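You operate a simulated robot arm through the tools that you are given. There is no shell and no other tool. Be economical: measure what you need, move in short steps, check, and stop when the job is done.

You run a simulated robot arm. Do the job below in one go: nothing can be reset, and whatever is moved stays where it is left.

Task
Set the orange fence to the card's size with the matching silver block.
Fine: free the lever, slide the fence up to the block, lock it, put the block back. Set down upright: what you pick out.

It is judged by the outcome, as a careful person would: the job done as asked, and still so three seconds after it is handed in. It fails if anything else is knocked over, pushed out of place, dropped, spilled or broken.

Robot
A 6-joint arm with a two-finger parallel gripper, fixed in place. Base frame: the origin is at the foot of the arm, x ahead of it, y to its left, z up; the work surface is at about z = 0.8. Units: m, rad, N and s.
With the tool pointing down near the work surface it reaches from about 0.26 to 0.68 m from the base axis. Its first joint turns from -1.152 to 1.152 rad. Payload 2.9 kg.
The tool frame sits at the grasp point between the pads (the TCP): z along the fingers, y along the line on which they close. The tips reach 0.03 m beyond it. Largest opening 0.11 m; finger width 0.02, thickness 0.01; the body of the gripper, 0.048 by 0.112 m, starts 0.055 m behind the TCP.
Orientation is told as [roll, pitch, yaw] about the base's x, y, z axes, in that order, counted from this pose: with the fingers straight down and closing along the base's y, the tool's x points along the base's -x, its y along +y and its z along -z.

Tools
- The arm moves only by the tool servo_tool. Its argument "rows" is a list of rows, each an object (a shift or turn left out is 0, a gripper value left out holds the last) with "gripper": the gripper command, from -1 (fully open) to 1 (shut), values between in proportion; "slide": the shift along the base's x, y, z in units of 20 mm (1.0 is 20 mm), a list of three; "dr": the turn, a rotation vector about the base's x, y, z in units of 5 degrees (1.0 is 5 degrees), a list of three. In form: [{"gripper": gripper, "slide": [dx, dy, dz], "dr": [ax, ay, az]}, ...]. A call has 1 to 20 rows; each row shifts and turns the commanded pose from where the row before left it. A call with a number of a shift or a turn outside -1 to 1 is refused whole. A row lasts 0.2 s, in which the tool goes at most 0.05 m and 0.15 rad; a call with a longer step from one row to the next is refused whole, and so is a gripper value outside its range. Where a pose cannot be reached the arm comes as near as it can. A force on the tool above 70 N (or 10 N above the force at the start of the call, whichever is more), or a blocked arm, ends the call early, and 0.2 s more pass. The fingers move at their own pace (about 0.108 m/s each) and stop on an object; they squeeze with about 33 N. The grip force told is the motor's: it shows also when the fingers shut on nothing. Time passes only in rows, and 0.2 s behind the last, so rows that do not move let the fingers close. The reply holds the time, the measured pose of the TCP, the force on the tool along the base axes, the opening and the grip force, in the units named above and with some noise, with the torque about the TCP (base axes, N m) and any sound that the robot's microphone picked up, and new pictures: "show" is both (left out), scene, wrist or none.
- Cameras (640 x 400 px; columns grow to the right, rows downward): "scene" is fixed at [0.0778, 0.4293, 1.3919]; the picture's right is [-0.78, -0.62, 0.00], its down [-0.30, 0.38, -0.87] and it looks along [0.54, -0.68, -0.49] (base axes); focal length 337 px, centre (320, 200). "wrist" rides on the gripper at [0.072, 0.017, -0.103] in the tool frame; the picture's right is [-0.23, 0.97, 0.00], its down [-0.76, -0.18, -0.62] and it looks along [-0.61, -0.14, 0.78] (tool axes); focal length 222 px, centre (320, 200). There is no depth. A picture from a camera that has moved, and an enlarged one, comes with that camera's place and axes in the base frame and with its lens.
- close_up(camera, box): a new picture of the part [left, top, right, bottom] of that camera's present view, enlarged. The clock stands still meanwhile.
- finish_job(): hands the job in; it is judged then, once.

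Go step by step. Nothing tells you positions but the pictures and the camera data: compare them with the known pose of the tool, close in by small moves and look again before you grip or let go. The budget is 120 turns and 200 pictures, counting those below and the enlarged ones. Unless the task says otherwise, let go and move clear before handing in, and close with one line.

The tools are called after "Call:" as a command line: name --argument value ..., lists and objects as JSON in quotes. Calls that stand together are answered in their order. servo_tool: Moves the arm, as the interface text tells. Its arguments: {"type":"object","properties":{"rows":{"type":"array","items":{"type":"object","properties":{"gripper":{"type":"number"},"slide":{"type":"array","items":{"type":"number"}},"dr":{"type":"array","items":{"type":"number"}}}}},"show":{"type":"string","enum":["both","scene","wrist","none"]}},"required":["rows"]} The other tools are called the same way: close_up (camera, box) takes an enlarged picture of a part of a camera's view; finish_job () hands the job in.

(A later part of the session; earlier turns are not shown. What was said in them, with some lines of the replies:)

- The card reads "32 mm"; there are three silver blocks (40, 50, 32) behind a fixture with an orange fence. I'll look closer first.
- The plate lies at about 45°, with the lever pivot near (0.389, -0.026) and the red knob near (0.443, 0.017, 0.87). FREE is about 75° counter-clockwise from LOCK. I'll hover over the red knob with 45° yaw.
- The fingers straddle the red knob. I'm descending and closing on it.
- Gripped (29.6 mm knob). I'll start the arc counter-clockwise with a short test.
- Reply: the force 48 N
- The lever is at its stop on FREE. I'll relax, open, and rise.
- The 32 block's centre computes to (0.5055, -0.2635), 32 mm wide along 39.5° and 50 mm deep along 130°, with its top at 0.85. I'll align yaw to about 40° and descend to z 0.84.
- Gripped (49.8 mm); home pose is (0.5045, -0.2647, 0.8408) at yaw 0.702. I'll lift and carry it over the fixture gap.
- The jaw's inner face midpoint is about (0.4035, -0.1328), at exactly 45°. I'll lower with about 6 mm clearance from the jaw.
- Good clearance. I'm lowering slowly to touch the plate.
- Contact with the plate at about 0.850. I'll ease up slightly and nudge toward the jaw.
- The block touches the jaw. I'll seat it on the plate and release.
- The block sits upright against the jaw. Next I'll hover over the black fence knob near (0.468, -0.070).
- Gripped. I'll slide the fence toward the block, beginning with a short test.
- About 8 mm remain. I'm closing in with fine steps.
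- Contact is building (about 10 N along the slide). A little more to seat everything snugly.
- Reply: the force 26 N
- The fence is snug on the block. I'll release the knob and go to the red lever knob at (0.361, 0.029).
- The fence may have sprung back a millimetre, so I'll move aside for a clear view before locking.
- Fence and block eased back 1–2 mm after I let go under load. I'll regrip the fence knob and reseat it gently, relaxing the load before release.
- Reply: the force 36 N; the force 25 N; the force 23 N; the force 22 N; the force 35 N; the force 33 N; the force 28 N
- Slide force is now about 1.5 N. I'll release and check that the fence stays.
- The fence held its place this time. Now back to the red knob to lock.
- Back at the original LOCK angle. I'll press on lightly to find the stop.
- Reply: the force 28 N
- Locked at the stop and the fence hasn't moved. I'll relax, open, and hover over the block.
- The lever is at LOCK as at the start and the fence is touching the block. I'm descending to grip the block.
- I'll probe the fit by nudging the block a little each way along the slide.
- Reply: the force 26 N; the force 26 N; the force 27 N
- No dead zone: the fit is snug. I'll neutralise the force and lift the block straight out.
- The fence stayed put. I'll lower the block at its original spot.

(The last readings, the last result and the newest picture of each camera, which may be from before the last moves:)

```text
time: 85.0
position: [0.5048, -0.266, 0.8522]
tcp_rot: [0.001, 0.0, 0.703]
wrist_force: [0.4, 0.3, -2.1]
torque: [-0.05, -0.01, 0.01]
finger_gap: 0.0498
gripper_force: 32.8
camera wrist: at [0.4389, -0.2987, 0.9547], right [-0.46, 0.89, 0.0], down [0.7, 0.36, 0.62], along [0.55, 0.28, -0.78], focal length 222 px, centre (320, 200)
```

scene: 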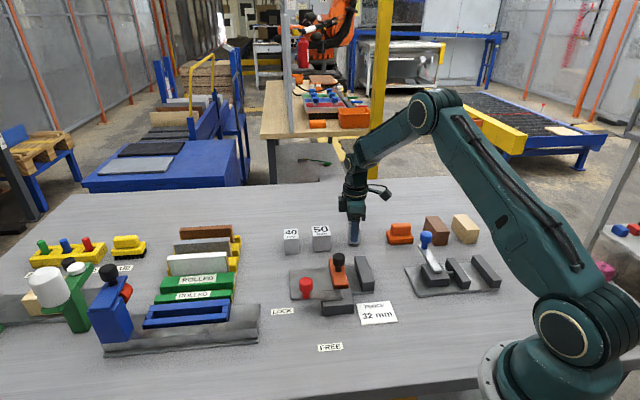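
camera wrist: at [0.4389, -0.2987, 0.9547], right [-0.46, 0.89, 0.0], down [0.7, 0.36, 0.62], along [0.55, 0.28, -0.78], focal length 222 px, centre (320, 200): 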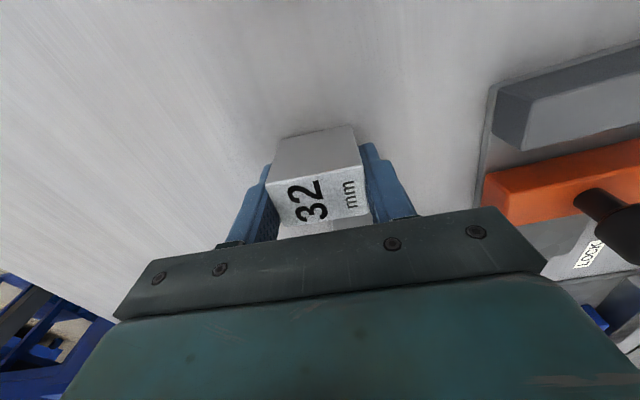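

Call:
servo_tool --rows '[{"slide": [0, 0, -0.15]}, {"slide": [0, 0, -0.15]}, {"slide": [0, 0, -0.08]}, {}]' --show "none"

Call:
servo_tool --rows '[{"slide": [0, 0, -0.05]}, {}]' --show "none"

```text
time: 86.0
position: [0.5049, -0.2644, 0.8435]
tcp_rot: [-0.001, -0.001, 0.704]
wrist_force: [-0.3, 0.1, -2.2]
torque: [-0.05, 0.0, -0.01]
finger_gap: 0.05
gripper_force: 33.1
```

```text
time: 86.6
position: [0.504, -0.2645, 0.8424]
tcp_rot: [-0.002, -0.001, 0.703]
wrist_force: [-1.4, 1.0, 2.8]
torque: [0.1, 0.13, -0.07]
finger_gap: 0.0499
gripper_force: 33.5
```

The block is touching the table. I'll release, retreat upward, and inspect.

Call:
servo_tool --rows '[{"slide": [0, 0, -0.02]}, {"gripper": 0.0}, {"gripper": -0.4}, {"gripper": -0.4}, {"slide": [0, 0, 0.5]}, {"slide": [0, 0, 0.9]}, {"slide": [0, 0, 0.9]}, {"slide": [0, 0, 0.9]}, {"slide": [0, 0, 0.9]}, {"slide": [0, 0, 0.9]}, {"slide": [0, 0, 0.9]}, {"slide": [-0.5, 0.5, 0.9]}, {"slide": [-0.5, 0.5, 0.9]}, {"slide": [-0.5, 0.5, 0.9]}, {}]'

Call:
close_up --camera "scene" --box '[270, 210, 400, 325]'

Call:
close_up --camera "scene" --box '[310, 230, 390, 300]'

```text
time: 89.8
position: [0.475, -0.2353, 1.0154]
tcp_rot: [0.0, 0.0, 0.703]
wrist_force: [-0.3, 0.5, -0.1]
torque: [-0.02, 0.02, 0.01]
finger_gap: 0.077
gripper_force: 0.0
camera wrist: at [0.409, -0.2689, 1.1186], right [-0.46, 0.89, 0.0], down [0.7, 0.36, 0.62], along [0.55, 0.28, -0.78], focal length 222 px, centre (320, 200)
```

scene: 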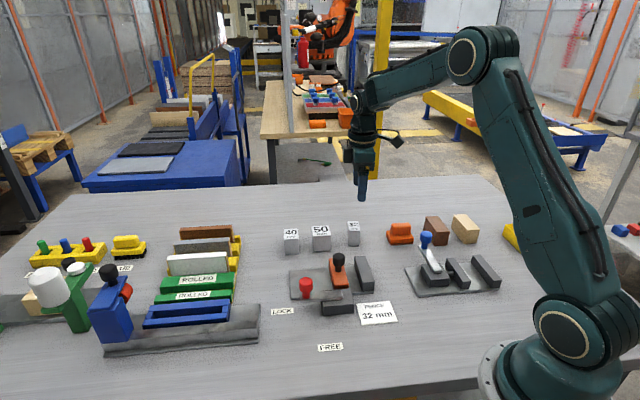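
wrist: 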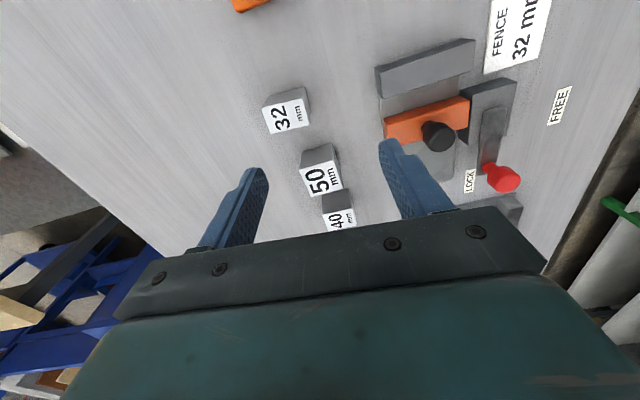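

```text
3.48 times, centred on (335, 268) of scene
camera zoom: at [0.0778, 0.4293, 1.3919], right [-0.78, -0.62, 0.0], down [-0.3, 0.38, -0.87], along [0.54, -0.68, -0.49], focal length 1172 px, centre (268, -35)
```

zoom: 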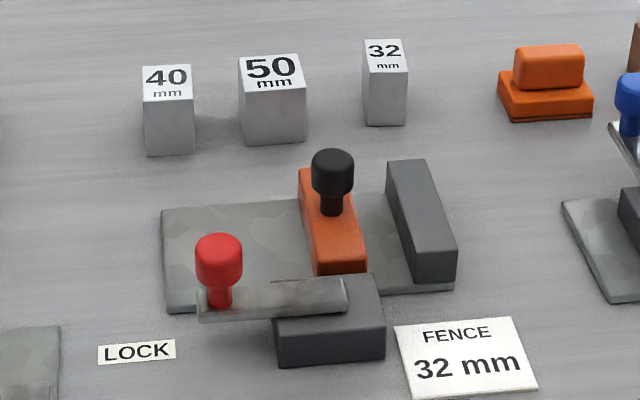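

```text
5.71 times, centred on (350, 265) of scene
camera zoom: at [0.0778, 0.4293, 1.3919], right [-0.78, -0.62, 0.0], down [-0.3, 0.38, -0.87], along [0.54, -0.68, -0.49], focal length 1925 px, centre (149, -171)
```

zoom: 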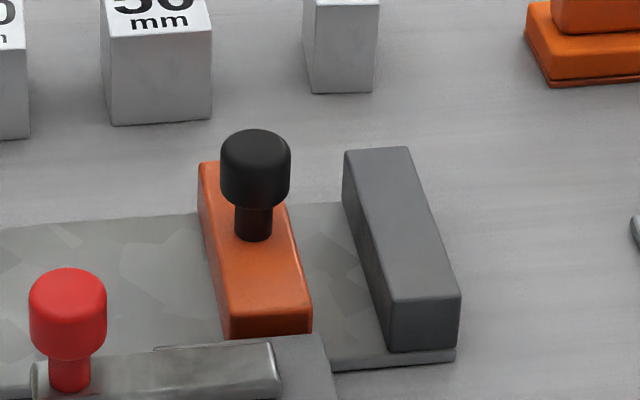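

The fence is set and locked, the 32 block stands upright in its original place, nothing else has moved, and the gripper is clear. I'm handing the job in.

Call:
finish_job

```text
The job is handed in.
```

The orange fence is set to 32 mm against the matching silver block and its lever is back at LOCK. The block stands upright in its original place.
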